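You operate a simulated robot arm through the tools that you are given. There is no shell and no other tool. Be economical: measure what you need, move in short steps, check, and stop when the job is done.

Carry out the task below with a simulated robot arm. There is one attempt and no reset: what you move stays moved.

JOB
Swap the used 10 ml barrel in the pump for a fresh 50 ml one and start it again.
Fine: the pump stands on the small bench; fresh means the plunger is drawn out; the used one goes in the barrel tray.

It is judged by the outcome, as a careful person would: the job done as asked, and still so three seconds after it is handed in. It fails if anything else is knocked over, pushed out of place, dropped, spilled or broken.

ROBOT AND FRAMES
A 7-joint arm with a two-finger parallel gripper, fixed in place. Base frame: the origin is at the foot of the arm, x ahead of it, y to its left, z up; the work surface is at about z = 88. Lengths are in cm, angles in rad, forces in N, time in s.
With the tool pointing down near the work surface it reaches from about 36 to 78 cm from the base axis. Its first joint turns from -2.897 to 2.897 rad. Payload 3.91 kg.
The tool frame sits at the grasp point between the pads (the TCP): z along the fingers, y along the line on which they close. The tips reach 3 cm beyond it. The gripper opens to 11 cm. The fingers are 2 cm wide and 1 cm thick; the gripper's body (4.8 by 11.2 cm) begins 5.5 cm behind the TCP.
Orientation is told as [roll, pitch, yaw] about the base's x, y, z axes, in that order, counted from this pose: with the fingers straight down and closing along the base's y, the tool's x points along the base's -x, its y along +y and its z along -z.

CONTROLS
- The arm moves only by the tool arm_command. Its argument "series" is a list of rows, each a list of 2 entries, a list of its own where there are three numbers: the shift along the base's x, y, z in cm, then the turn, a rotation vector about the base's x, y, z in rad. In form: [[[dx, dy, dz], [rx, ry, rz]], ...]. A call has 1 to 20 rows; each row shifts and turns the commanded pose from where the row before left it. "jaw" is the gripper command, from -1 (shut) to 1 (fully open), values between in proportion, set as the call begins (left out, the last holds). Each row takes 0.2 s and may step no farther than 5 cm and 0.15 rad from the row before; otherwise, or with a gripper value out of range, the whole call is refused. A pose out of reach is approached as far as the arm can. The call stops where the force on the tool passes 90 N (or 10 N more than at its start, if that is more) or the arm is blocked; 0.2 s more then pass. Each finger travels about 15.3 cm/s and halts on what it meets, pressing with about 31 N; the grip force reading is that of the motor and also rises with nothing between the fingers. The clock runs only during rows and for 0.2 s after the last one: add rows that do not move to give the fingers time. It gives the time, the measured TCP pose, the force on the tool (base axes), the opening and the grip force at its end, in the units of the frame above (readings bear some noise).
- Cameras (640 x 400 px; columns grow to the right, rows downward): "scene" is fixed at [39.39, 49.52, 162.19]; the picture's right is [-0.94, -0.34, 0.00], its down [-0.29, 0.80, -0.53] and it looks along [0.18, -0.50, -0.85] (base axes); focal length 366 px, centre (320, 200). "wrist" rides on the gripper at [7.7, 0.7, -11.4] in the tool frame; the picture's right is [-0.09, 1.00, 0.00], its down [-0.80, -0.07, -0.59] and it looks along [-0.59, -0.05, 0.80] (tool axes); focal length 270 px, centre (320, 200). There is no depth. A picture from a camera that has moved, and an enlarged one, comes with that camera's place and axes in the base frame and with its lens. The place of the scene camera against the robot may be out by one fixed shift of up to 1.2 cm in any direction.
- grab_frame(camera): a new picture of that camera. No time passes.
- move_column(by): slides the trunk up (or, below 0, down) by that many cm; the arm rides with it, the base frame stays. It gives what a move gives, with no picture.
- zoom(camera, box): a new picture of the part [left, top, right, bottom] of that camera's present view, enlarged. No time passes.
- hand_in(): hands the job in; it is judged then, once.

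Work in short steps. Places have to be worked out from the pictures, the camera data and where the tool is seen: move nearer, look again, correct. Check each grasp and each placing, and mend what went wrong. You have 120 turns and 68 pictures in all, those below and enlarged ones among them. Open the gripper and draw the arm clear of the work before you hand the job in, unless the task says otherwise; then end with one line.

The tools are called after "Request:" as a command line: name --argument value ..., lists and objects as JSON in quotes. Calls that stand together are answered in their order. arm_command: Moves the arm, as the interface text tells. Its arguments: {"type":"object","properties":{"series":{"type":"array","items":{"type":"array"}},"jaw":{"type":"number"}},"required":["series"]} The other tools are called the same way: move_column (by) slides the trunk up or down; grab_frame (camera) takes a picture; zoom (camera, box) takes an enlarged picture of a part of a camera's view; hand_in () hands the job in.

At the start:

```text
t: 0.0
eef_pos: [39.85, 11.68, 120.05]
tool_rot: [-0.002, 0.002, 0.002]
force: [-0.3, -0.1, 0.1]
grip_width: 10.97
grasp_force: 0.1
trunk travel left (down, up): [-57.5, 3.5]
```

scene: 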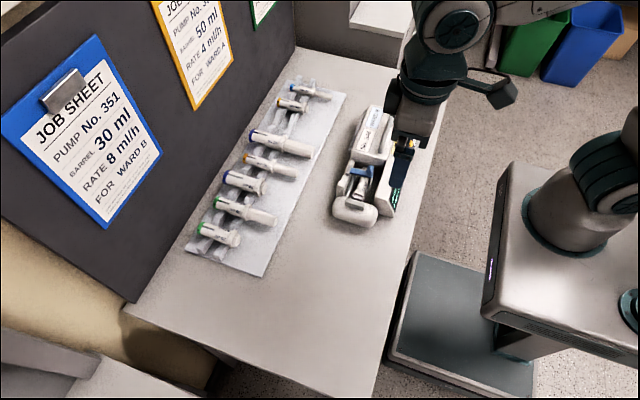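
wrist: 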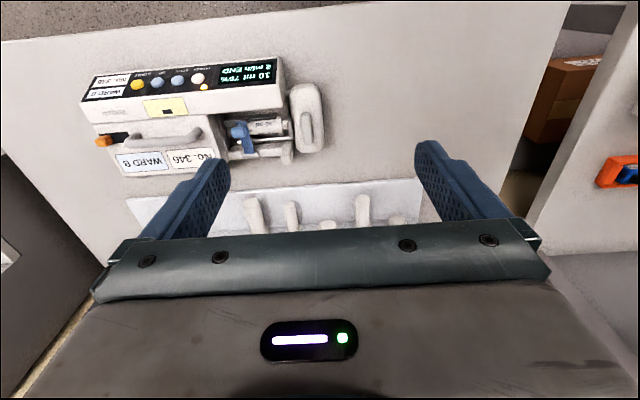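

The scene shows a syringe pump, a tray of barrels, and job sheets on the wall. I'll zoom in on the pump, tray and sheets to read the details.

Request:
zoom --camera "scene" --box '[180, 70, 350, 280]'

Request:
zoom --camera "wrist" --box '[70, 50, 350, 225]'

Request:
zoom --camera "scene" --box '[310, 80, 450, 240]'

Request:
zoom --camera "scene" --box '[0, 0, 320, 200]'

```text
1.90 times, centred on (265, 175) of scene
camera zoom: at [39.39, 49.52, 162.19], right [-0.94, -0.34, 0.0], down [-0.29, 0.8, -0.53], along [0.18, -0.5, -0.85], focal length 698 px, centre (425, 248)
```

zoom: 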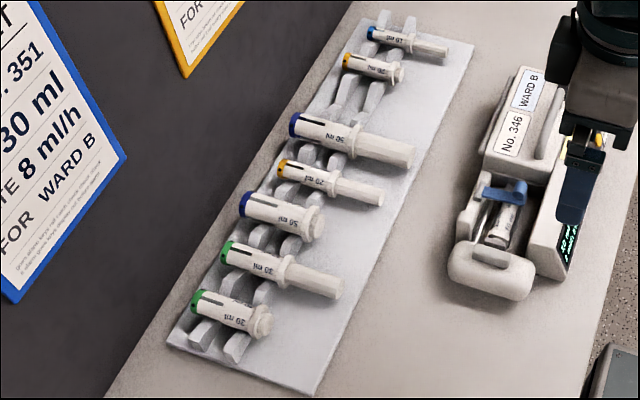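

```text
2.29 times, centred on (210, 138) of wrist
camera zoom: at [32.3, 12.44, 131.5], right [0.09, 1.0, 0.0], down [0.8, -0.07, 0.59], along [0.59, -0.05, -0.8], focal length 618 px, centre (571, 343)
```

zoom: 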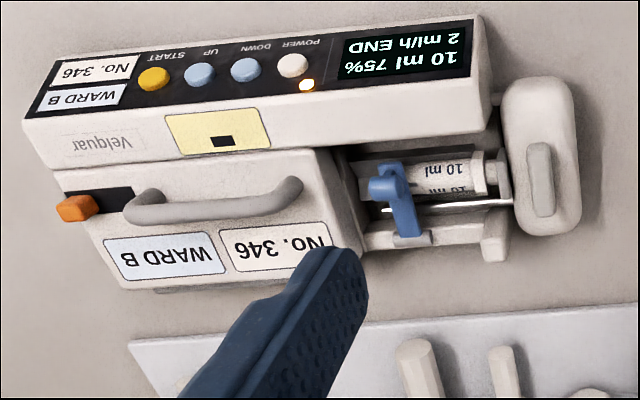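

```text
2.50 times, centred on (380, 160) of scene
camera zoom: at [39.39, 49.52, 162.19], right [-0.94, -0.34, 0.0], down [-0.29, 0.8, -0.53], along [0.18, -0.5, -0.85], focal length 916 px, centre (170, 300)
```

zoom: 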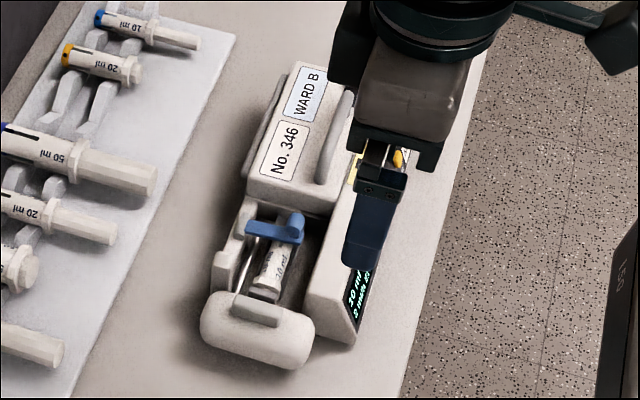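

```text
2.00 times, centred on (160, 100) of scene
camera zoom: at [39.39, 49.52, 162.19], right [-0.94, -0.34, 0.0], down [-0.29, 0.8, -0.53], along [0.18, -0.5, -0.85], focal length 732 px, centre (640, 400)
```

zoom: 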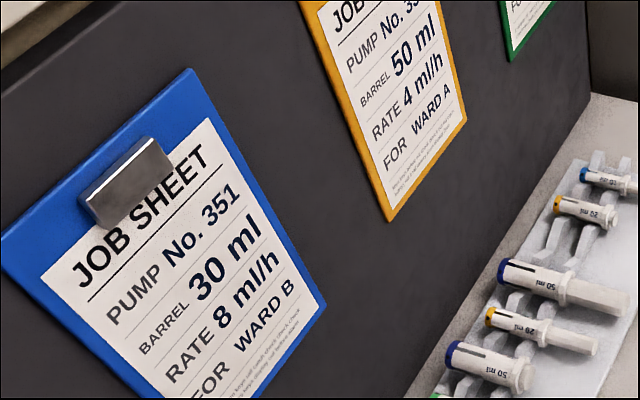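

The pump is No. 346, WARD B, showing "10 ml 75% 2 ml/h END". I also want to read the other job sheets, the green one in particular, so I'll tilt the wrist camera towards the wall.

Request:
arm_command --series '[[[0, -4, 1], [0, -0.14, 0]], [[0, -4, 1], [0, -0.14, 0]], [[0, -4, 1], [0, -0.14, 0]], [[0, -4, 1], [0, -0.14, 0]], [[0, -4, 0], [0, -0.14, 0]], [[0, 0, 0], [0, 0, 0]]]'

Request:
grab_frame --camera "wrist"

Request:
grab_frame --camera "scene"

```text
t: 1.4
eef_pos: [39.88, -8.24, 124.01]
tool_rot: [0.0, -0.701, 0.001]
force: [0.1, 0.3, 0.5]
grip_width: 11.01
grasp_force: 0.1
trunk travel left (down, up): [-57.5, 3.5]
```

```text
61 pictures are left
camera wrist: at [26.71, -7.54, 127.87], right [0.07, 1.0, 0.06], down [0.23, -0.07, 0.97], along [0.97, -0.05, -0.23], focal length 270 px, centre (320, 200)
```

wrist: 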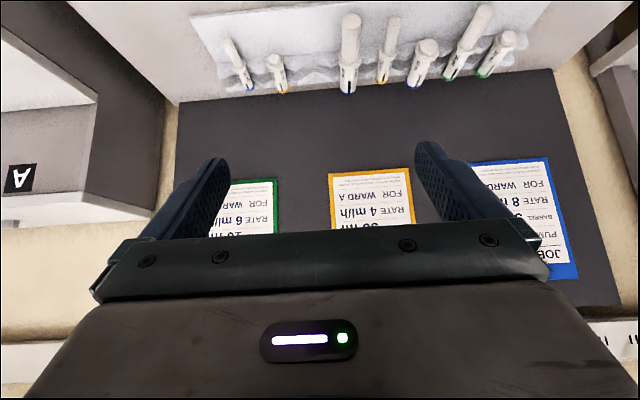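

```text
60 pictures are left
```

scene: 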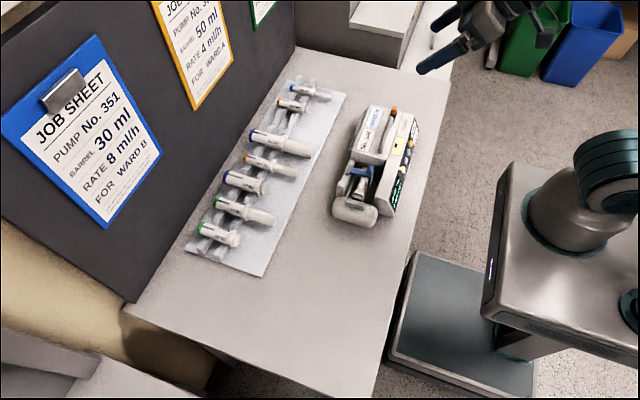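

I need the pump numbers on the yellow and green sheets, so I'll tilt further and zoom.

Request:
arm_command --series '[[[0, -2, 0], [0, -0.14, 0]], [[0, -2, 0], [0, -0.14, 0]], [[0, -2, 0], [0, -0.14, 0]], [[0, 0, 0], [0, 0, 0]]]'

Request:
grab_frame --camera "wrist"

Request:
zoom --camera "scene" --box '[320, 90, 440, 240]'

```text
t: 2.4
eef_pos: [40.04, -14.25, 123.99]
tool_rot: [0.0, -1.121, 0.003]
force: [0.0, -0.3, 0.2]
grip_width: 10.99
grasp_force: 0.0
trunk travel left (down, up): [-57.5, 3.5]
```

```text
59 pictures are left
camera wrist: at [26.34, -13.59, 122.09], right [0.04, 1.0, 0.08], down [-0.19, -0.07, 0.98], along [0.98, -0.05, 0.18], focal length 270 px, centre (320, 200)
```

wrist: 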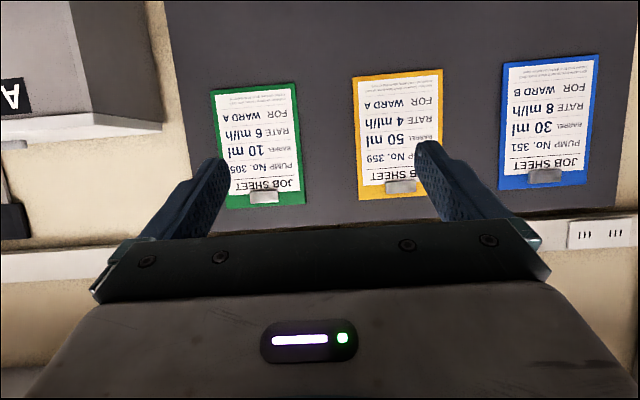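

```text
2.67 times, centred on (380, 165) of scene
camera zoom: at [39.39, 49.52, 162.19], right [-0.94, -0.34, 0.0], down [-0.29, 0.8, -0.53], along [0.18, -0.5, -0.85], focal length 976 px, centre (160, 293)
```

zoom: 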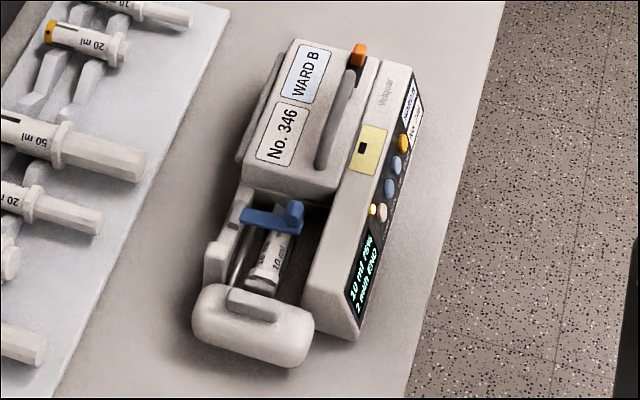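

None of the sheets is for No. 346, so the rate stays as it is and I only need to swap and start. I'll move the wrist camera to look steeply down at the pump.

Request:
arm_command --series '[[[-0.2, 1.2, 0], [0, 0.142, 0]], [[-0.2, 1.2, 0], [0, 0.142, 0]], [[-0.2, 1.2, 0], [0, 0.142, 0]], [[-0.2, 1.2, 0], [0, 0.142, 0]], [[-0.2, 1.2, 0], [0, 0.142, 0]], [[-0.2, 1.2, 0], [0, 0.142, 0]], [[-0.2, 1.2, 0], [0, 0.142, 0]], [[-0.2, 1.2, 0], [0, 0.142, 0]], [[-0.2, 1.2, 0], [0, 0.142, 0]], [[-0.2, 1.2, 0], [0, 0.142, 0]], [[0, 0, 0], [0, 0, 0]]]'

Request:
grab_frame --camera "wrist"

```text
t: 4.8
eef_pos: [37.92, -2.21, 124.05]
tool_rot: [0.0, 0.299, -0.001]
force: [0.2, 0.0, 0.2]
grip_width: 11.01
grasp_force: 0.1
trunk travel left (down, up): [-57.5, 3.5]
```

```text
57 pictures are left
camera wrist: at [34.02, -1.57, 137.32], right [0.08, 1.0, -0.03], down [0.94, -0.07, 0.33], along [0.33, -0.05, -0.94], focal length 270 px, centre (320, 200)
```

wrist: 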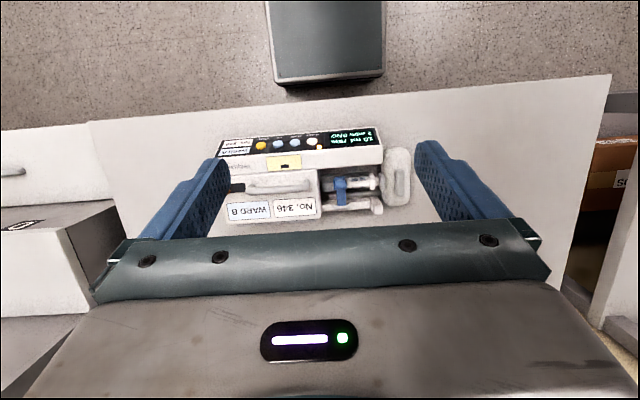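

Request:
zoom --camera "wrist" --box '[205, 115, 425, 235]'

```text
2.91 times, centred on (315, 175) of wrist
camera zoom: at [34.02, -1.57, 137.32], right [0.08, 1.0, -0.03], down [0.94, -0.07, 0.33], along [0.33, -0.05, -0.94], focal length 786 px, centre (334, 273)
```

zoom: 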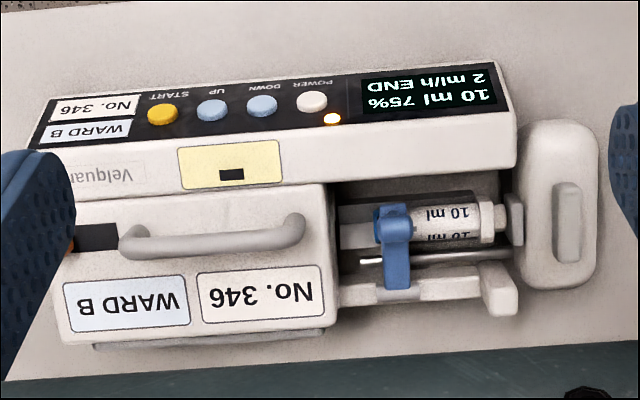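

The pump appears to have a cover with a handle, an orange catch, a blue barrel clamp and a pusher. I'll view it from the -y end, at lower height, to understand the catch and hinge.

Request:
arm_command --series '[[[0, 0, 0], [0, -0.15, 0]], [[0, 0, 0], [0, -0.149, 0]], [[0.5, -0.5, -1], [0, 0, 0.143]], [[0.5, -0.5, -1], [0, 0, 0.143]], [[0.5, -0.5, -1], [0, 0, 0.143]], [[0.5, -0.5, -1], [0, 0, 0.143]], [[0.5, -0.5, -1], [0, 0, 0.143]], [[0.5, -0.5, -1], [0, 0, 0.143]], [[0.5, -0.5, -1], [0, 0, 0.143]], [[0.5, -0.5, -1], [0, 0, 0.143]], [[0.5, -0.5, -1], [0, 0, 0.143]], [[0.5, -0.5, -1], [0, 0, 0.143]], [[0, 0, 0], [0, 0, 0.14]], [[0, 0, 0], [0, 0, 0]]]'

Request:
grab_frame --camera "wrist"

```text
t: 7.8
eef_pos: [42.9, -7.33, 114.0]
tool_rot: [0.0, 0.002, 1.571]
force: [0.0, -0.4, 0.1]
grip_width: 11.02
grasp_force: 0.0
trunk travel left (down, up): [-57.5, 3.5]
```

```text
55 pictures are left
camera wrist: at [42.32, -14.95, 125.52], right [-1.0, 0.09, 0.0], down [0.07, 0.8, 0.59], along [0.05, 0.59, -0.81], focal length 270 px, centre (320, 200)
```

wrist: 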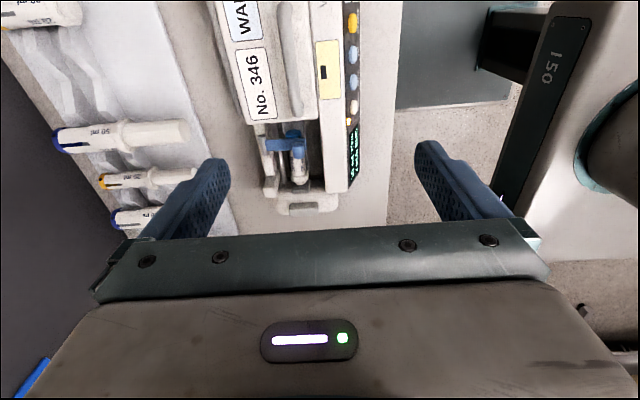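

I'll back off towards -y and take another look.

Request:
arm_command --series '[[[0.3, -4, 0], [0, 0, 0]], [[0.3, -4, 0], [0, 0, 0]], [[0.3, -3, 0], [0, 0, 0]], [[0, 0, 0], [0, 0, 0]]]'

Request:
grab_frame --camera "wrist"

Request:
zoom --camera "wrist" --box '[200, 20, 420, 220]'

```text
t: 8.8
eef_pos: [43.79, -18.39, 114.01]
tool_rot: [0.002, 0.003, 1.57]
force: [0.7, -0.2, -0.3]
grip_width: 10.99
grasp_force: 0.0
trunk travel left (down, up): [-57.5, 3.5]
```

```text
54 pictures are left
camera wrist: at [43.2, -26.06, 125.51], right [-1.0, 0.09, 0.0], down [0.07, 0.8, 0.59], along [0.05, 0.59, -0.81], focal length 270 px, centre (320, 200)
```

wrist: 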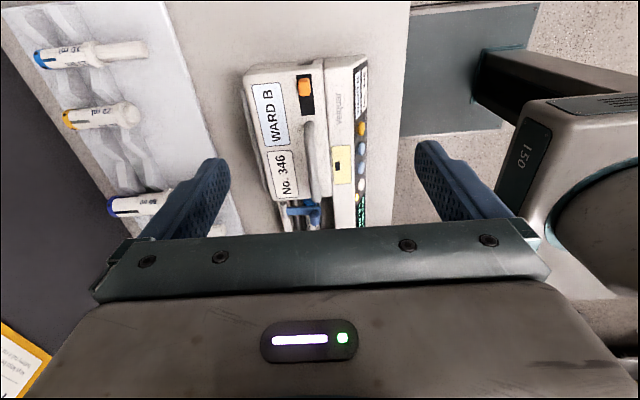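

```text
2.00 times, centred on (310, 120) of wrist
camera zoom: at [43.2, -26.06, 125.51], right [-1.0, 0.09, 0.0], down [0.07, 0.8, 0.59], along [0.05, 0.59, -0.81], focal length 541 px, centre (340, 360)
```

zoom: 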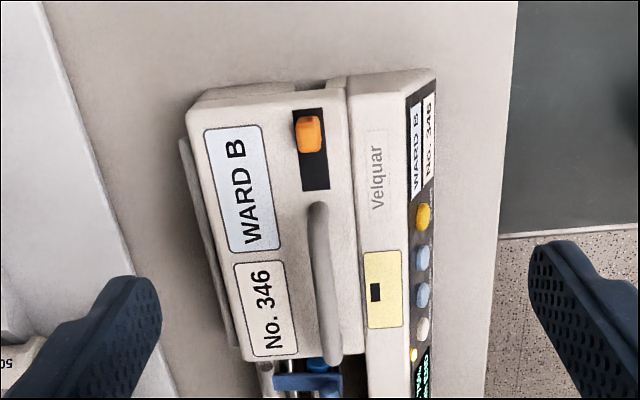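

The cover has an orange slide catch in a dark track, at about (45.4, -19.3, 97) with free travel towards +y, and it hinges on the +x side. I'll close the fingers, place them behind the catch above cover height, and check.

Request:
arm_command --series '[[[0.5, -2, -3], [0, 0, 0]], [[0.5, -2, -4], [0, 0, 0]], [[0.5, 0, -4], [0, 0, 0]], [[0, 0, -1.5], [0, 0, 0]], [[0, 0, 0], [0, 0, 0]]]' --jaw -1

Request:
zoom --camera "wrist" --box '[200, 60, 440, 240]'

Request:
zoom --camera "scene" --box '[340, 70, 460, 170]'

```text
t: 10.0
eef_pos: [45.29, -22.16, 101.39]
tool_rot: [0.0, 0.002, 1.569]
force: [-0.7, 0.0, 0.1]
grip_width: 0.0
grasp_force: 31.3
trunk travel left (down, up): [-57.5, 3.5]
```

```text
2.22 times, centred on (320, 150) of wrist
camera zoom: at [44.64, -29.94, 112.96], right [-1.0, 0.09, 0.0], down [0.07, 0.8, 0.59], along [0.05, 0.59, -0.81], focal length 601 px, centre (320, 311)
```

zoom: 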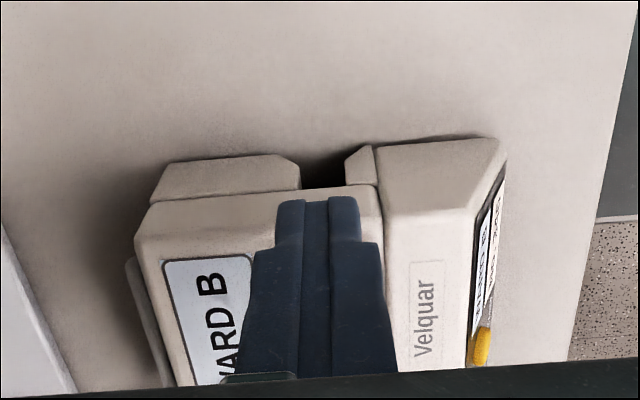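

```text
4.00 times, centred on (400, 120) of scene
camera zoom: at [39.39, 49.52, 162.19], right [-0.94, -0.34, 0.0], down [-0.29, 0.8, -0.53], along [0.18, -0.5, -0.85], focal length 1465 px, centre (0, 520)
```

zoom: 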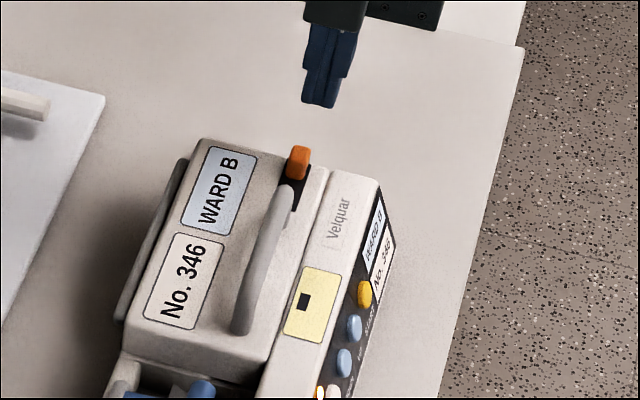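

By comparing the fingertips with the catch in the scene view, the catch is at about z≈95.2, y≈-18.9. I'll lower the tips to about 95.4 beyond the pump end and look.

Request:
arm_command --series '[[[0.2, -0.6, -1.5], [0, 0, 0]], [[0, 0, -1.2], [0, 0, 0]], [[0, 0, 0], [0, 0, 0]]]'

Request:
zoom --camera "scene" --box '[370, 80, 430, 140]'

```text
t: 10.8
eef_pos: [45.43, -22.88, 98.83]
tool_rot: [0.001, 0.001, 1.569]
force: [-0.1, -0.4, 0.6]
grip_width: 0.0
grasp_force: 30.9
trunk travel left (down, up): [-57.5, 3.5]
```

```text
6.67 times, centred on (400, 110) of scene
camera zoom: at [39.39, 49.52, 162.19], right [-0.94, -0.34, 0.0], down [-0.29, 0.8, -0.53], along [0.18, -0.5, -0.85], focal length 2441 px, centre (-213, 800)
```

zoom: 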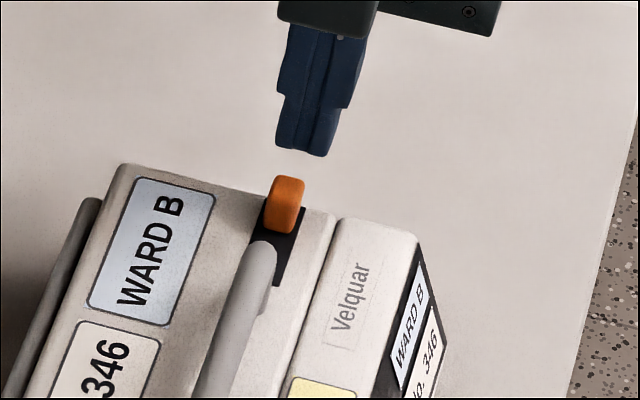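

The tips at z≈95.8 look level with the knob and just above the cover. I'll push towards +y in small steps and watch the force.

Request:
arm_command --series '[[[0, 0.7, 0], [0, 0, 0]], [[0, 0.7, 0], [0, 0, 0]], [[0, 0.5, 0], [0, 0, 0]], [[0, 0.4, 0], [0, 0, 0]]]'

Request:
zoom --camera "scene" --box '[370, 80, 430, 140]'

```text
t: 11.8
eef_pos: [45.67, -20.64, 98.75]
tool_rot: [0.001, 0.0, 1.567]
force: [0.3, -1.4, -0.5]
grip_width: 0.0
grasp_force: 31.0
trunk travel left (down, up): [-57.5, 3.5]
```

```text
6.67 times, centred on (400, 110) of scene
camera zoom: at [39.39, 49.52, 162.19], right [-0.94, -0.34, 0.0], down [-0.29, 0.8, -0.53], along [0.18, -0.5, -0.85], focal length 2441 px, centre (-213, 800)
```

zoom: 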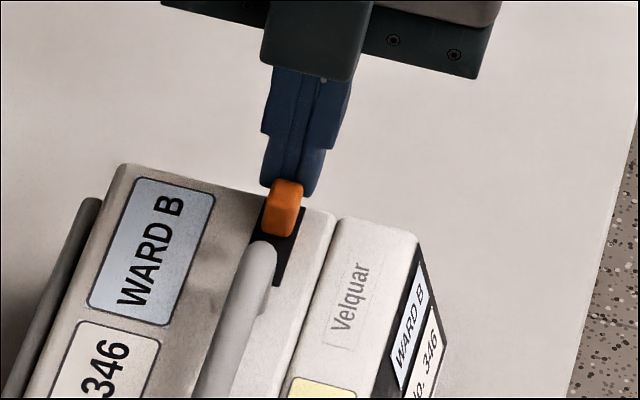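

The force rose to 1.4 N and the knob moved slightly. I'll keep pushing about 2 cm.

Request:
arm_command --series '[[[0, 0.5, 0], [0, 0, 0]], [[0, 0.5, 0], [0, 0, 0]], [[0, 0.4, 0], [0, 0, 0]], [[0, 0.4, 0], [0, 0, 0]], [[0, 0, 0], [0, 0, 0]]]'

Request:
zoom --camera "scene" --box '[370, 80, 430, 140]'

```text
t: 13.0
eef_pos: [45.5, -18.9, 98.8]
tool_rot: [0.001, 0.003, 1.569]
force: [0.6, -6.4, -0.7]
grip_width: 0.0
grasp_force: 30.7
trunk travel left (down, up): [-57.5, 3.5]
```

```text
6.67 times, centred on (400, 110) of scene
camera zoom: at [39.39, 49.52, 162.19], right [-0.94, -0.34, 0.0], down [-0.29, 0.8, -0.53], along [0.18, -0.5, -0.85], focal length 2441 px, centre (-213, 800)
```

zoom: 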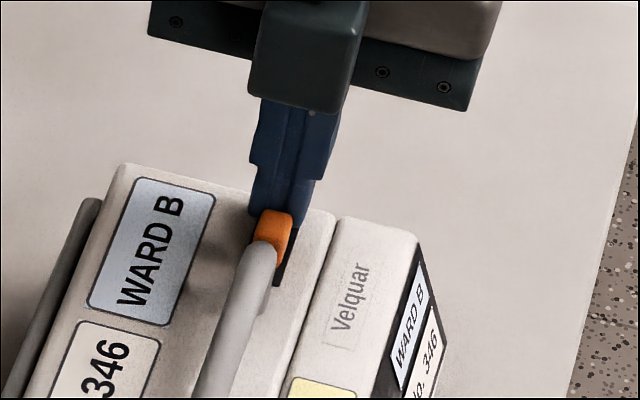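

The knob slid about 1.5 cm. I'll push on a little to be sure it reaches its stop.

Request:
arm_command --series '[[[0, 0.3, 0], [0, 0, 0]], [[0, 0.3, 0], [0, 0, 0]], [[0, 0, 0], [0, 0, 0]]]'

```text
t: 13.8
eef_pos: [45.48, -18.14, 98.78]
tool_rot: [0.002, 0.003, 1.568]
force: [0.4, -1.3, -0.6]
grip_width: 0.0
grasp_force: 31.3
trunk travel left (down, up): [-57.5, 3.5]
```

Request:
arm_command --series '[[[0, 0.25, 0], [0, 0, 0]], [[0, 0.25, 0], [0, 0, 0]], [[0, 0, 0], [0, 0, 0]]]'

Request:
zoom --camera "scene" --box '[370, 80, 430, 140]'

```text
t: 14.6
eef_pos: [45.67, -17.71, 98.75]
tool_rot: [0.0, 0.003, 1.57]
force: [-0.9, -3.7, 0.3]
grip_width: 0.01
grasp_force: 31.0
trunk travel left (down, up): [-57.5, 3.5]
```

```text
6.67 times, centred on (400, 110) of scene
camera zoom: at [39.39, 49.52, 162.19], right [-0.94, -0.34, 0.0], down [-0.29, 0.8, -0.53], along [0.18, -0.5, -0.85], focal length 2441 px, centre (-213, 800)
```

zoom: 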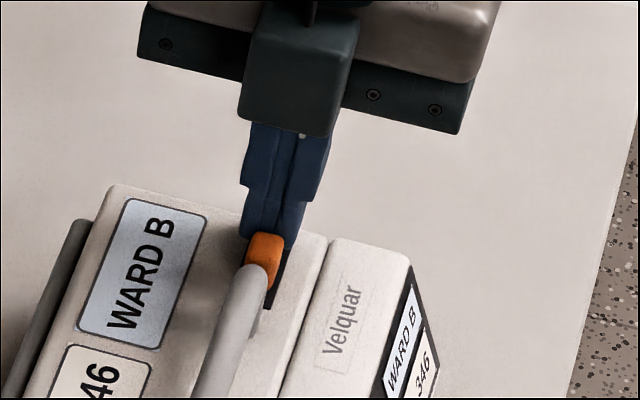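

The whole pump has begun to slide (about 0.9 cm), so the catch is at its stop. I'll back off, rise, and view the state.

Request:
arm_command --series '[[[0, -1, 0], [0, 0, 0]], [[0, -2, 0.5], [0, 0, 0]], [[0, -2, 4], [0, 0, 0]], [[0, 0, 5], [0, 0, 0]], [[0, 2, 4], [0, 0, 0]], [[0, 0, 0], [0, 0, 0]]]'

Request:
zoom --camera "scene" --box '[320, 90, 440, 240]'

Request:
zoom --camera "wrist" --box '[200, 20, 420, 220]'

```text
t: 16.0
eef_pos: [45.49, -20.62, 112.33]
tool_rot: [0.001, 0.001, 1.569]
force: [0.4, 0.0, 1.0]
grip_width: 0.0
grasp_force: 31.2
trunk travel left (down, up): [-57.5, 3.5]
```

```text
2.67 times, centred on (380, 165) of scene
camera zoom: at [39.39, 49.52, 162.19], right [-0.94, -0.34, 0.0], down [-0.29, 0.8, -0.53], along [0.18, -0.5, -0.85], focal length 976 px, centre (160, 293)
```

zoom: 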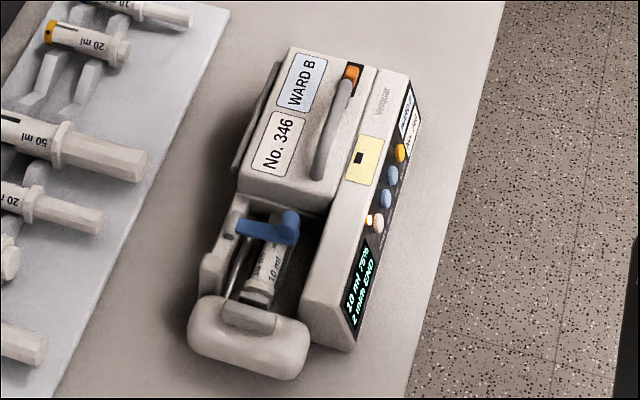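

```text
2.00 times, centred on (310, 120) of wrist
camera zoom: at [44.9, -28.33, 123.86], right [-1.0, 0.09, 0.0], down [0.07, 0.8, 0.59], along [0.05, 0.59, -0.81], focal length 541 px, centre (340, 360)
```

zoom: 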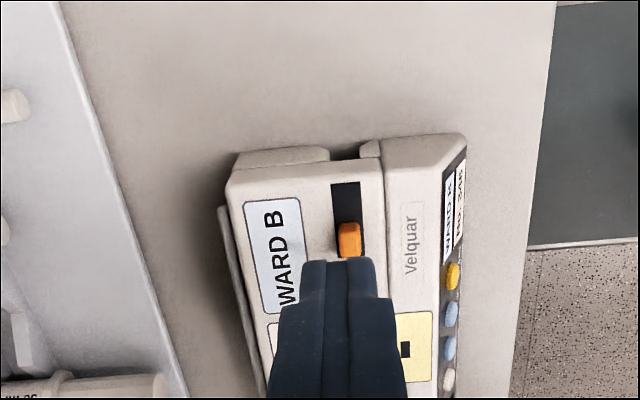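

The catch is now at the +y end of its track, so the cover should be released. I'll open the jaws 5 cm, go over the handle's middle (x≈45.5, y≈-9.5) and look before descending.

Request:
arm_command --series '[[[0, 4, -2], [0, 0, 0]], [[0, 4, -3], [0, 0, 0]], [[0, 3, -3], [0, 0, 0]], [[0, 0, -1], [0, 0, 0]], [[0, 0, 0], [0, 0, 0]]]' --jaw -0.1

Request:
zoom --camera "wrist" --box '[200, 60, 440, 240]'

Request:
zoom --camera "scene" --box '[340, 80, 440, 180]'

```text
t: 17.2
eef_pos: [45.41, -9.6, 103.25]
tool_rot: [0.0, 0.001, 1.57]
force: [0.0, 0.6, -0.4]
grip_width: 4.94
grasp_force: 0.1
trunk travel left (down, up): [-57.5, 3.5]
```

```text
2.22 times, centred on (320, 150) of wrist
camera zoom: at [44.88, -17.34, 114.78], right [-1.0, 0.09, 0.0], down [0.07, 0.8, 0.59], along [0.05, 0.59, -0.81], focal length 601 px, centre (320, 311)
```

zoom: 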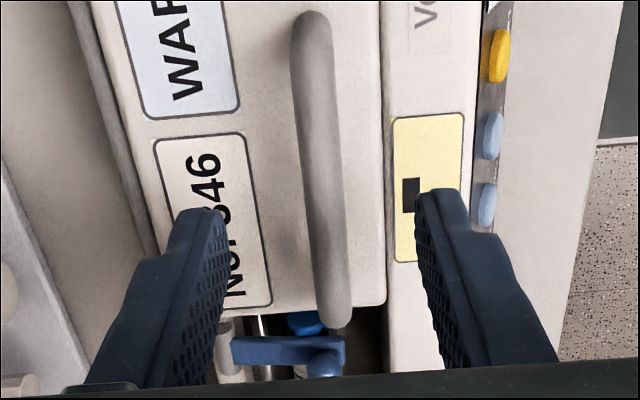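

```text
4.00 times, centred on (390, 130) of scene
camera zoom: at [39.39, 49.52, 162.19], right [-0.94, -0.34, 0.0], down [-0.29, 0.8, -0.53], along [0.18, -0.5, -0.85], focal length 1465 px, centre (40, 480)
```

zoom: 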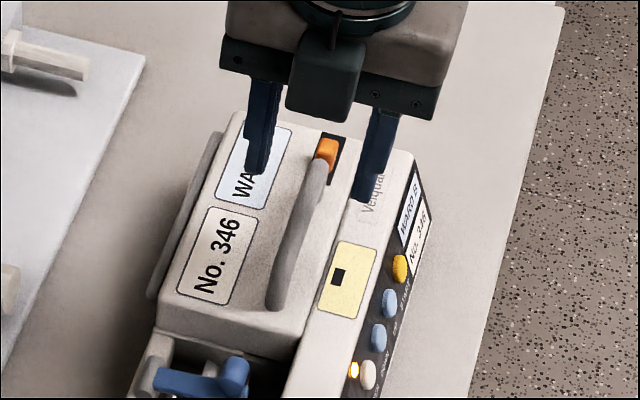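

The handle is centred between the fingertips. I'll narrow the jaws a little, descend to TCP z≈98.7, then close.

Request:
arm_command --series '[[[0, 0, -2], [0, 0, 0]], [[0, 0, -1.5], [0, 0, 0]], [[0, 0, -1], [0, 0, 0]], [[0, 0, 0], [0, 0, 0]]]' --jaw -0.36

Request:
arm_command --series '[[[0, 0, 0], [0, 0, 0]], [[0, 0, 0], [0, 0, 0]]]' --jaw -1

```text
t: 18.2
eef_pos: [45.53, -9.61, 98.87]
tool_rot: [-0.001, 0.001, 1.568]
force: [-0.4, 0.3, -0.2]
grip_width: 3.51
grasp_force: 0.0
trunk travel left (down, up): [-57.5, 3.5]
```

```text
t: 18.8
eef_pos: [45.42, -9.61, 98.81]
tool_rot: [0.002, 0.0, 1.569]
force: [-3.3, 0.2, 0.3]
grip_width: 1.16
grasp_force: 31.2
trunk travel left (down, up): [-57.5, 3.5]
```

The handle is gripped (1.16 cm). I'll raise it along an arc about the estimated hinge (x≈52.9, z≈93), one step first.

Request:
arm_command --series '[[[0.43, 0, 0.5], [0, 0.07, 0]], [[0.45, 0, 0.48], [0, 0.07, 0]], [[0, 0, 0], [0, 0, 0]]]'

Request:
zoom --camera "scene" --box '[320, 80, 440, 230]'

```text
t: 19.6
eef_pos: [46.51, -9.7, 99.85]
tool_rot: [0.139, 0.002, 1.571]
force: [-2.0, -0.4, 3.2]
grip_width: 1.12
grasp_force: 31.1
trunk travel left (down, up): [-57.5, 3.5]
```

```text
2.67 times, centred on (380, 155) of scene
camera zoom: at [39.39, 49.52, 162.19], right [-0.94, -0.34, 0.0], down [-0.29, 0.8, -0.53], along [0.18, -0.5, -0.85], focal length 976 px, centre (160, 320)
```

zoom: 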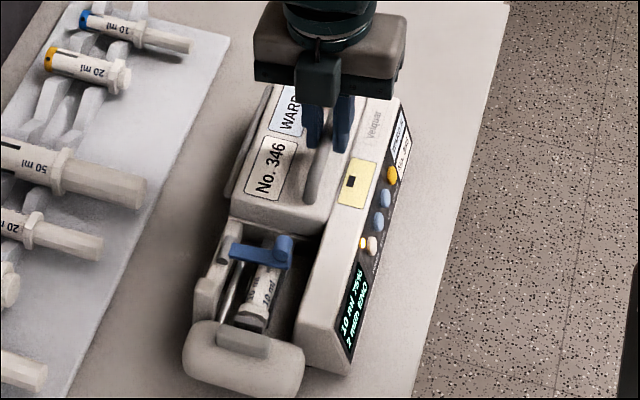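

Forces are low. I'll continue the arc to about 0.42 rad and check.

Request:
arm_command --series '[[[0.5, 0, 0.44], [0, 0.07, 0]], [[0.51, 0, 0.41], [0, 0.07, 0]], [[0.55, 0, 0.37], [0, 0.07, 0]], [[0.57, 0, 0.34], [0, 0.07, 0]], [[0, 0, 0], [0, 0, 0]]]'

Request:
zoom --camera "scene" --box '[320, 80, 440, 230]'

```text
t: 20.8
eef_pos: [48.59, -9.64, 101.23]
tool_rot: [0.421, 0.004, 1.568]
force: [-0.3, -0.6, -10.3]
grip_width: 1.17
grasp_force: 31.0
trunk travel left (down, up): [-57.5, 3.5]
```

```text
2.67 times, centred on (380, 155) of scene
camera zoom: at [39.39, 49.52, 162.19], right [-0.94, -0.34, 0.0], down [-0.29, 0.8, -0.53], along [0.18, -0.5, -0.85], focal length 976 px, centre (160, 320)
```

zoom: 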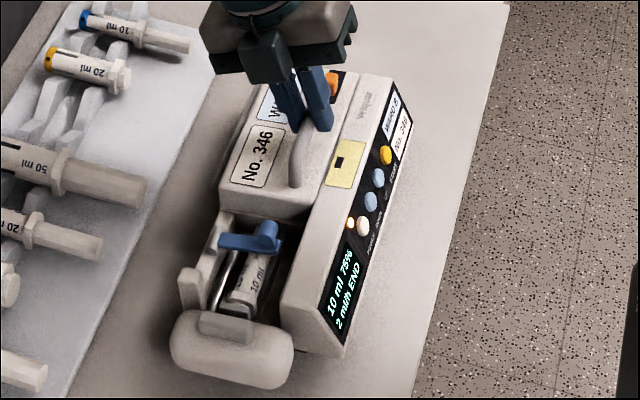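

The whole pump is being dragged rather than the cover opening. I'll reverse this motion exactly before looking.

Request:
arm_command --series '[[[-0.57, 0, -0.34], [0, -0.07, 0]], [[-0.55, 0, -0.37], [0, -0.07, 0]], [[-0.51, 0, -0.41], [0, -0.07, 0]], [[-0.5, 0, -0.44], [0, -0.07, 0]], [[-0.45, 0, -0.48], [0, -0.07, 0]], [[-0.43, 0, -0.45], [0, -0.07, 0]], [[0, 0, 0], [0, 0, 0]]]'

Request:
zoom --camera "scene" --box '[320, 80, 440, 230]'

```text
t: 22.4
eef_pos: [45.69, -9.61, 99.07]
tool_rot: [-0.008, 0.003, 1.568]
force: [18.0, 0.8, 33.7]
grip_width: 1.17
grasp_force: 31.4
trunk travel left (down, up): [-57.5, 3.5]
```

```text
2.67 times, centred on (380, 155) of scene
camera zoom: at [39.39, 49.52, 162.19], right [-0.94, -0.34, 0.0], down [-0.29, 0.8, -0.53], along [0.18, -0.5, -0.85], focal length 976 px, centre (160, 320)
```

zoom: 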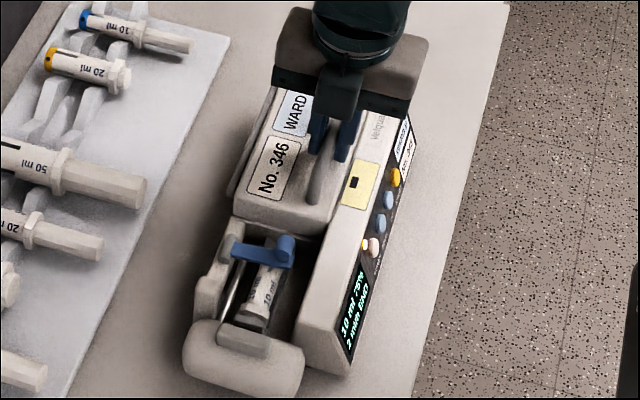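

I'll release the handle and rise, then study the cover and the sticker closely before trying anything else.

Request:
arm_command --series '[[[0, 0, 0], [0, 0, 0]], [[0, 0, 0], [0, 0, 0]], [[0, 0, 4], [0, 0, 0]], [[0, -4, 4], [0, 0, 0]], [[0, -4, 2], [0, 0, 0]], [[0, 0, 0], [0, 0, 0]]]' --jaw 0

Request:
zoom --camera "wrist" --box '[230, 60, 400, 220]'

Request:
zoom --camera "scene" --box '[335, 100, 425, 190]'

Request:
zoom --camera "scene" --box '[335, 150, 405, 240]'

```text
refused: row 4 steps farther than a row can; nothing moved
```

```text
2.50 times, centred on (315, 140) of wrist
camera zoom: at [45.1, -17.28, 110.52], right [-1.0, 0.09, -0.01], down [0.07, 0.8, 0.59], along [0.06, 0.59, -0.81], focal length 676 px, centre (332, 350)
```

zoom: 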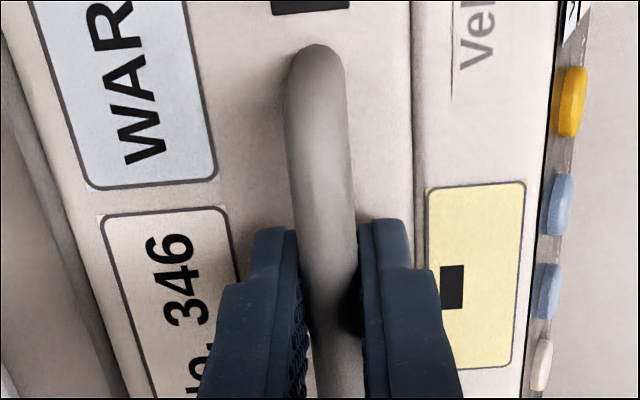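

```text
4.44 times, centred on (380, 145) of scene
camera zoom: at [39.39, 49.52, 162.19], right [-0.94, -0.34, 0.0], down [-0.29, 0.8, -0.53], along [0.18, -0.5, -0.85], focal length 1628 px, centre (53, 444)
```

zoom: 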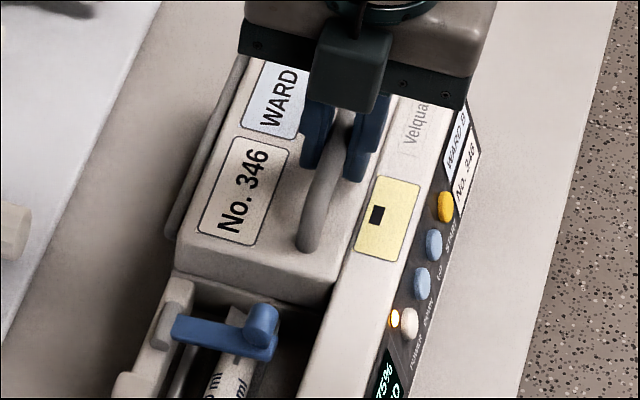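

```text
4.44 times, centred on (370, 195) of scene
camera zoom: at [39.39, 49.52, 162.19], right [-0.94, -0.34, 0.0], down [-0.29, 0.8, -0.53], along [0.18, -0.5, -0.85], focal length 1628 px, centre (98, 222)
```

zoom: 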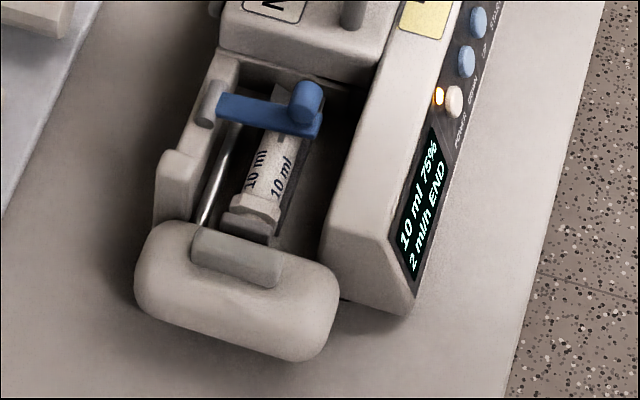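

I'll redo the retreat with smaller steps; the track's +y end now appears dark, so the catch may have gone back.

Request:
arm_command --series '[[[0, 0, 0], [0, 0, 0]], [[0, 0, 0], [0, 0, 0]], [[0, 0, 4], [0, 0, 0]], [[0, -3, 3.5], [0, 0, 0]], [[0, -4, 2], [0, 0, 0]], [[0, -2, 0], [0, 0, 0]], [[0, 0, 0], [0, 0, 0]]]' --jaw 0

Request:
zoom --camera "wrist" --box '[200, 20, 420, 220]'

```text
t: 24.0
eef_pos: [45.63, -18.74, 108.48]
tool_rot: [-0.001, 0.001, 1.568]
force: [-0.5, -0.5, 0.5]
grip_width: 5.51
grasp_force: 0.0
trunk travel left (down, up): [-57.5, 3.5]
```

```text
2.00 times, centred on (310, 120) of wrist
camera zoom: at [44.88, -26.45, 120.0], right [-1.0, 0.09, 0.0], down [0.07, 0.8, 0.59], along [0.05, 0.59, -0.81], focal length 541 px, centre (340, 360)
```

zoom: 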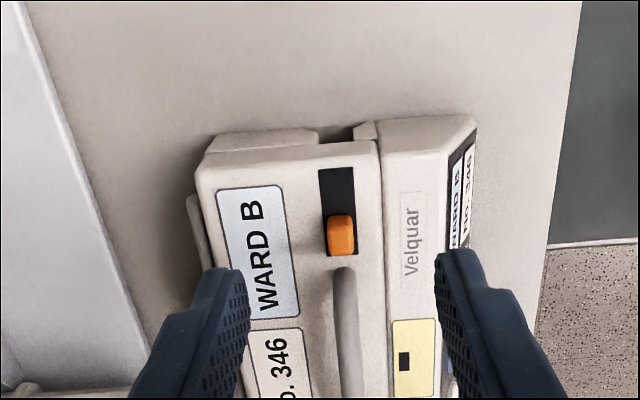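

The catch is still at the +y end, so the box is probably the pump body with a carry handle, and the barrel's blue cap seems to lie fully in the open bay. I'll go round to view the bay from the robot side, closer.

Request:
arm_command --series '[[[-0.3, 1.9, 1], [0, 0, -0.143]], [[-0.3, 1.9, 1], [0, 0, -0.143]], [[-0.3, 1.9, 1], [0, 0, -0.143]], [[-0.3, 1.9, 0], [0, 0, -0.143]], [[-0.3, 1.9, 0], [0, 0, -0.143]], [[-0.3, 1.9, 0], [0, 0, -0.143]], [[-0.3, 1.9, 0], [0, 0, -0.143]], [[-0.3, 1.9, 0], [0, 0, -0.143]], [[-0.3, 1.9, 0], [0, 0, -0.143]], [[-0.3, 1.9, 0], [0, 0, -0.143]], [[0, 1.9, 0], [0, 0, -0.14]], [[0, 0, 0], [0, 0, 0]]]' --jaw 1

Request:
grab_frame --camera "wrist"

Request:
zoom --camera "wrist" --box '[230, 60, 410, 220]'

```text
t: 26.6
eef_pos: [42.62, 2.33, 111.44]
tool_rot: [0.0, 0.001, -0.002]
force: [0.5, -0.1, -0.7]
grip_width: 11.01
grasp_force: 0.0
trunk travel left (down, up): [-57.5, 3.5]
```

```text
35 pictures are left
camera wrist: at [34.93, 2.95, 122.87], right [0.09, 1.0, 0.0], down [0.8, -0.07, 0.59], along [0.59, -0.05, -0.81], focal length 270 px, centre (320, 200)
```

wrist: 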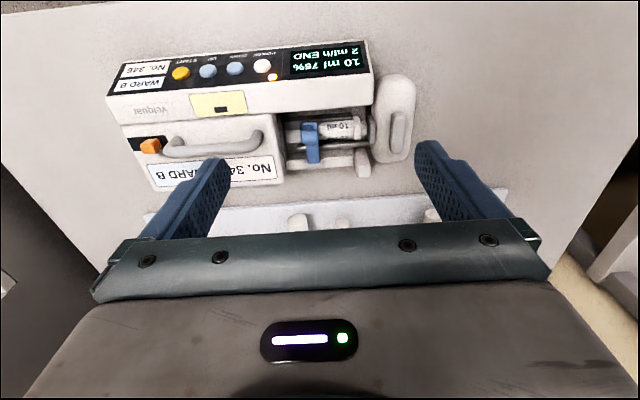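

```text
2.50 times, centred on (320, 140) of wrist
camera zoom: at [34.93, 2.95, 122.87], right [0.09, 1.0, 0.0], down [0.8, -0.07, 0.59], along [0.59, -0.05, -0.81], focal length 676 px, centre (320, 350)
```

zoom: 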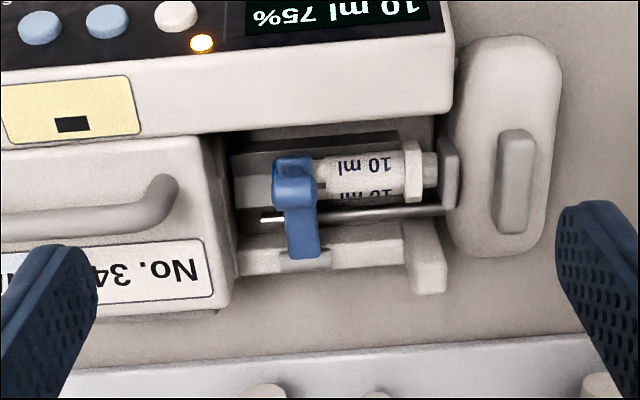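

Details: the barrel lies in a cradle under a blue swing clamp, and the pusher plate sits against the plunger with a grey release lever on top at about (47.4, 10.6, 94.3). I'll hover above that lever with a moderate opening and check alignment.

Request:
arm_command --series '[[[1.6, 2.8, -3], [0, 0, 0]], [[1.6, 2.8, -3], [0, 0, 0]], [[1.6, 2.7, -3], [0, 0, 0]], [[0, 0, -1.5], [0, 0, 0]], [[0, 0, 0], [0, 0, 0]]]' --jaw -0.2

Request:
zoom --camera "wrist" --box '[220, 80, 420, 240]'

```text
t: 27.8
eef_pos: [47.3, 10.61, 100.81]
tool_rot: [0.001, 0.003, -0.002]
force: [0.5, 0.7, -0.7]
grip_width: 4.39
grasp_force: 0.1
trunk travel left (down, up): [-57.5, 3.5]
```

```text
2.50 times, centred on (320, 160) of wrist
camera zoom: at [39.62, 11.26, 112.36], right [0.09, 1.0, 0.0], down [0.8, -0.07, 0.59], along [0.59, -0.05, -0.81], focal length 676 px, centre (320, 300)
```

zoom: 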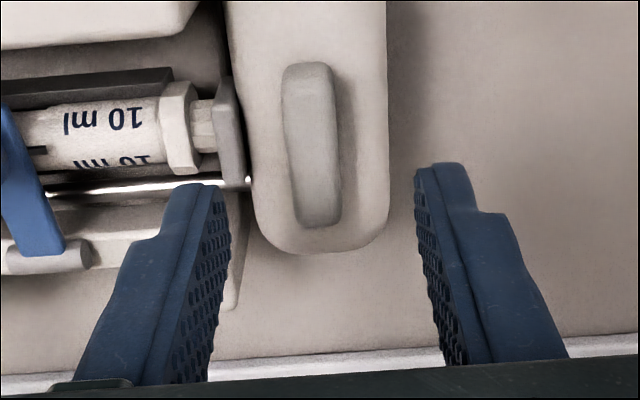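

The lever is at (47.3, 10.4), 1.7 cm wide. I'll narrow the jaws and descend carefully to sense the slab's top.

Request:
arm_command --series '[[[0, -0.15, -1.3], [0, 0, 0]], [[0, 0, -1.2], [0, 0, 0]], [[0, 0, -0.4], [0, 0, 0]], [[0, 0, -0.3], [0, 0, 0]], [[0, 0, 0], [0, 0, 0]]]' --jaw -0.42

Request:
zoom --camera "scene" --box '[320, 140, 420, 240]'

```text
t: 29.0
eef_pos: [47.38, 10.33, 97.55]
tool_rot: [-0.001, 0.002, 0.002]
force: [0.3, 0.7, 0.5]
grip_width: 3.17
grasp_force: 0.1
trunk travel left (down, up): [-57.5, 3.5]
```

```text
4.00 times, centred on (370, 190) of scene
camera zoom: at [39.39, 49.52, 162.19], right [-0.94, -0.34, 0.0], down [-0.29, 0.8, -0.53], along [0.18, -0.5, -0.85], focal length 1465 px, centre (120, 240)
```

zoom: 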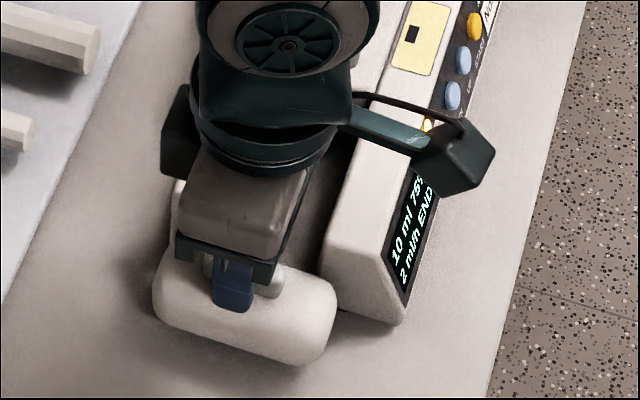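

There is no contact yet with the tips at z≈94.5. I'll continue down in small steps.

Request:
arm_command --series '[[[0, 0, -0.3], [0, 0, 0]], [[0, 0, -0.3], [0, 0, 0]]]'

Request:
arm_command --series '[[[0, 0, -0.3], [0, 0, 0]], [[0, 0, -0.2], [0, 0, 0]]]'

```text
t: 29.6
eef_pos: [47.39, 10.35, 96.99]
tool_rot: [0.0, 0.003, 0.001]
force: [-0.7, 0.7, -0.2]
grip_width: 3.19
grasp_force: 0.0
trunk travel left (down, up): [-57.5, 3.5]
```

```text
t: 30.2
eef_pos: [47.28, 10.46, 96.65]
tool_rot: [0.0, 0.001, -0.002]
force: [-0.2, -0.3, 9.3]
grip_width: 3.21
grasp_force: 0.1
trunk travel left (down, up): [-57.5, 3.5]
```

The tips touch the slab top at z≈93.6. I'll raise 0.25 and close on the lever.

Request:
arm_command --series '[[[0, 0, 0.3], [0, 0, 0]], [[0, 0, 0], [0, 0, 0]]]'

Request:
arm_command --series '[[[0, 0, 0], [0, 0, 0]], [[0, 0, 0], [0, 0, 0]]]' --jaw -1

Request:
arm_command --series '[[[0, 0.3, 0], [0, 0, 0]], [[0, 0.3, 0], [0, 0, 0]], [[0, 0.3, 0], [0, 0, 0]], [[0, 0, 0], [0, 0, 0]]]'

Request:
zoom --camera "wrist" --box '[200, 60, 420, 240]'

```text
t: 30.8
eef_pos: [47.35, 10.53, 96.7]
tool_rot: [-0.001, 0.002, 0.002]
force: [0.2, -0.6, 0.8]
grip_width: 3.19
grasp_force: 0.1
trunk travel left (down, up): [-57.5, 3.5]
```

```text
t: 31.4
eef_pos: [47.26, 10.35, 96.83]
tool_rot: [-0.001, 0.002, -0.003]
force: [-1.2, -0.4, -0.1]
grip_width: 1.35
grasp_force: 31.1
trunk travel left (down, up): [-57.5, 3.5]
```

```text
t: 32.4
eef_pos: [47.5, 11.38, 96.82]
tool_rot: [-0.001, 0.002, 0.0]
force: [-1.0, 0.3, -0.3]
grip_width: 1.33
grasp_force: 30.8
trunk travel left (down, up): [-57.5, 3.5]
```

```text
2.22 times, centred on (310, 150) of wrist
camera zoom: at [39.72, 11.98, 108.32], right [0.09, 1.0, 0.0], down [0.8, -0.07, 0.59], along [0.59, -0.05, -0.81], focal length 601 px, centre (342, 311)
```

zoom: 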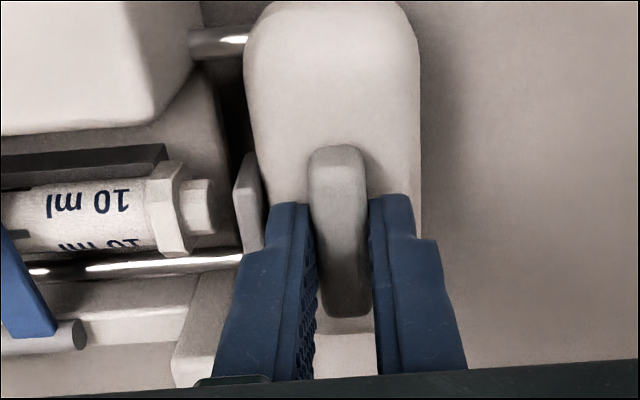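

The pusher slides freely with the lever squeezed, and the plate has left the plunger. I'll draw it back further, watching the force.

Request:
arm_command --series '[[[0, 0.8, 0], [0, 0, 0]], [[0, 0.8, 0], [0, 0, 0]], [[0, 0.8, 0], [0, 0, 0]], [[0, 0.8, 0], [0, 0, 0]], [[0, 0.8, 0], [0, 0, 0]], [[0, 0.8, 0], [0, 0, 0]], [[0, 0, 0], [0, 0, 0]]]'

Request:
arm_command --series '[[[0, 0.5, 0], [0, 0, 0]], [[0, 0.5, 0], [0, 0, 0]], [[0, 0.5, 0], [0, 0, 0]], [[0, 0, 0], [0, 0, 0]]]'

Request:
zoom --camera "scene" --box '[180, 70, 440, 280]'

```text
t: 34.0
eef_pos: [47.34, 16.09, 96.73]
tool_rot: [0.0, 0.001, 0.0]
force: [0.3, -0.1, -0.2]
grip_width: 1.37
grasp_force: 31.2
trunk travel left (down, up): [-57.5, 3.5]
```

```text
t: 35.0
eef_pos: [47.41, 17.57, 96.84]
tool_rot: [0.001, 0.001, -0.001]
force: [-0.7, -0.2, -0.7]
grip_width: 1.35
grasp_force: 31.2
trunk travel left (down, up): [-57.5, 3.5]
```

```text
1.90 times, centred on (310, 175) of scene
camera zoom: at [39.39, 49.52, 162.19], right [-0.94, -0.34, 0.0], down [-0.29, 0.8, -0.53], along [0.18, -0.5, -0.85], focal length 698 px, centre (339, 248)
```

zoom: 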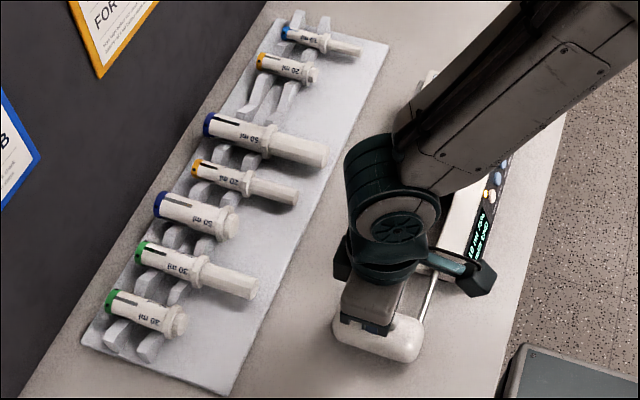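

No resistance. A drawn 50 ml plunger reaches about 8.5 cm past the flange, so I'll draw the pusher back another 2.5 cm and release.

Request:
arm_command --series '[[[0, 0.7, 0], [0, 0, 0]], [[0, 0.6, 0], [0, 0, 0]], [[0, 0.6, 0], [0, 0, 0]], [[0, 0.6, 0], [0, 0, 0]], [[0, 0, 0], [0, 0, 0]]]'

Request:
arm_command --series '[[[0, 0, 0], [0, 0, 0]], [[0, 0, 3], [0, 0, 0]], [[-1, -4, 2], [0, 0, 0]], [[-1, -4, 1], [0, 0, 0]], [[-1, -4, 0], [0, 0, 0]], [[0, -3, 0], [0, 0, 0]], [[0, 0, 0], [0, 0, 0]]]' --jaw -0.2

Request:
zoom --camera "wrist" --box '[180, 50, 460, 240]'

```text
t: 36.2
eef_pos: [47.41, 20.04, 96.9]
tool_rot: [-0.002, 0.002, 0.0]
force: [-0.4, -2.5, 0.9]
grip_width: 1.33
grasp_force: 31.2
trunk travel left (down, up): [-57.5, 3.5]
```

```text
t: 37.8
eef_pos: [44.33, 4.94, 102.93]
tool_rot: [0.0, 0.002, 0.001]
force: [0.3, 0.3, 0.0]
grip_width: 4.42
grasp_force: 0.1
trunk travel left (down, up): [-57.5, 3.5]
```

```text
2.11 times, centred on (320, 145) of wrist
camera zoom: at [36.72, 5.71, 114.33], right [0.09, 1.0, 0.0], down [0.8, -0.07, 0.59], along [0.59, -0.05, -0.81], focal length 569 px, centre (320, 316)
```

zoom: 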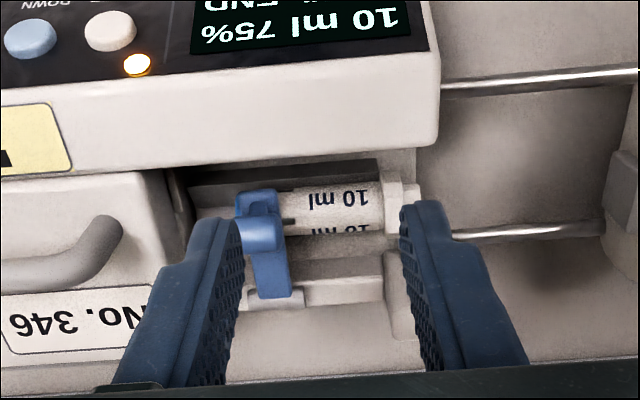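

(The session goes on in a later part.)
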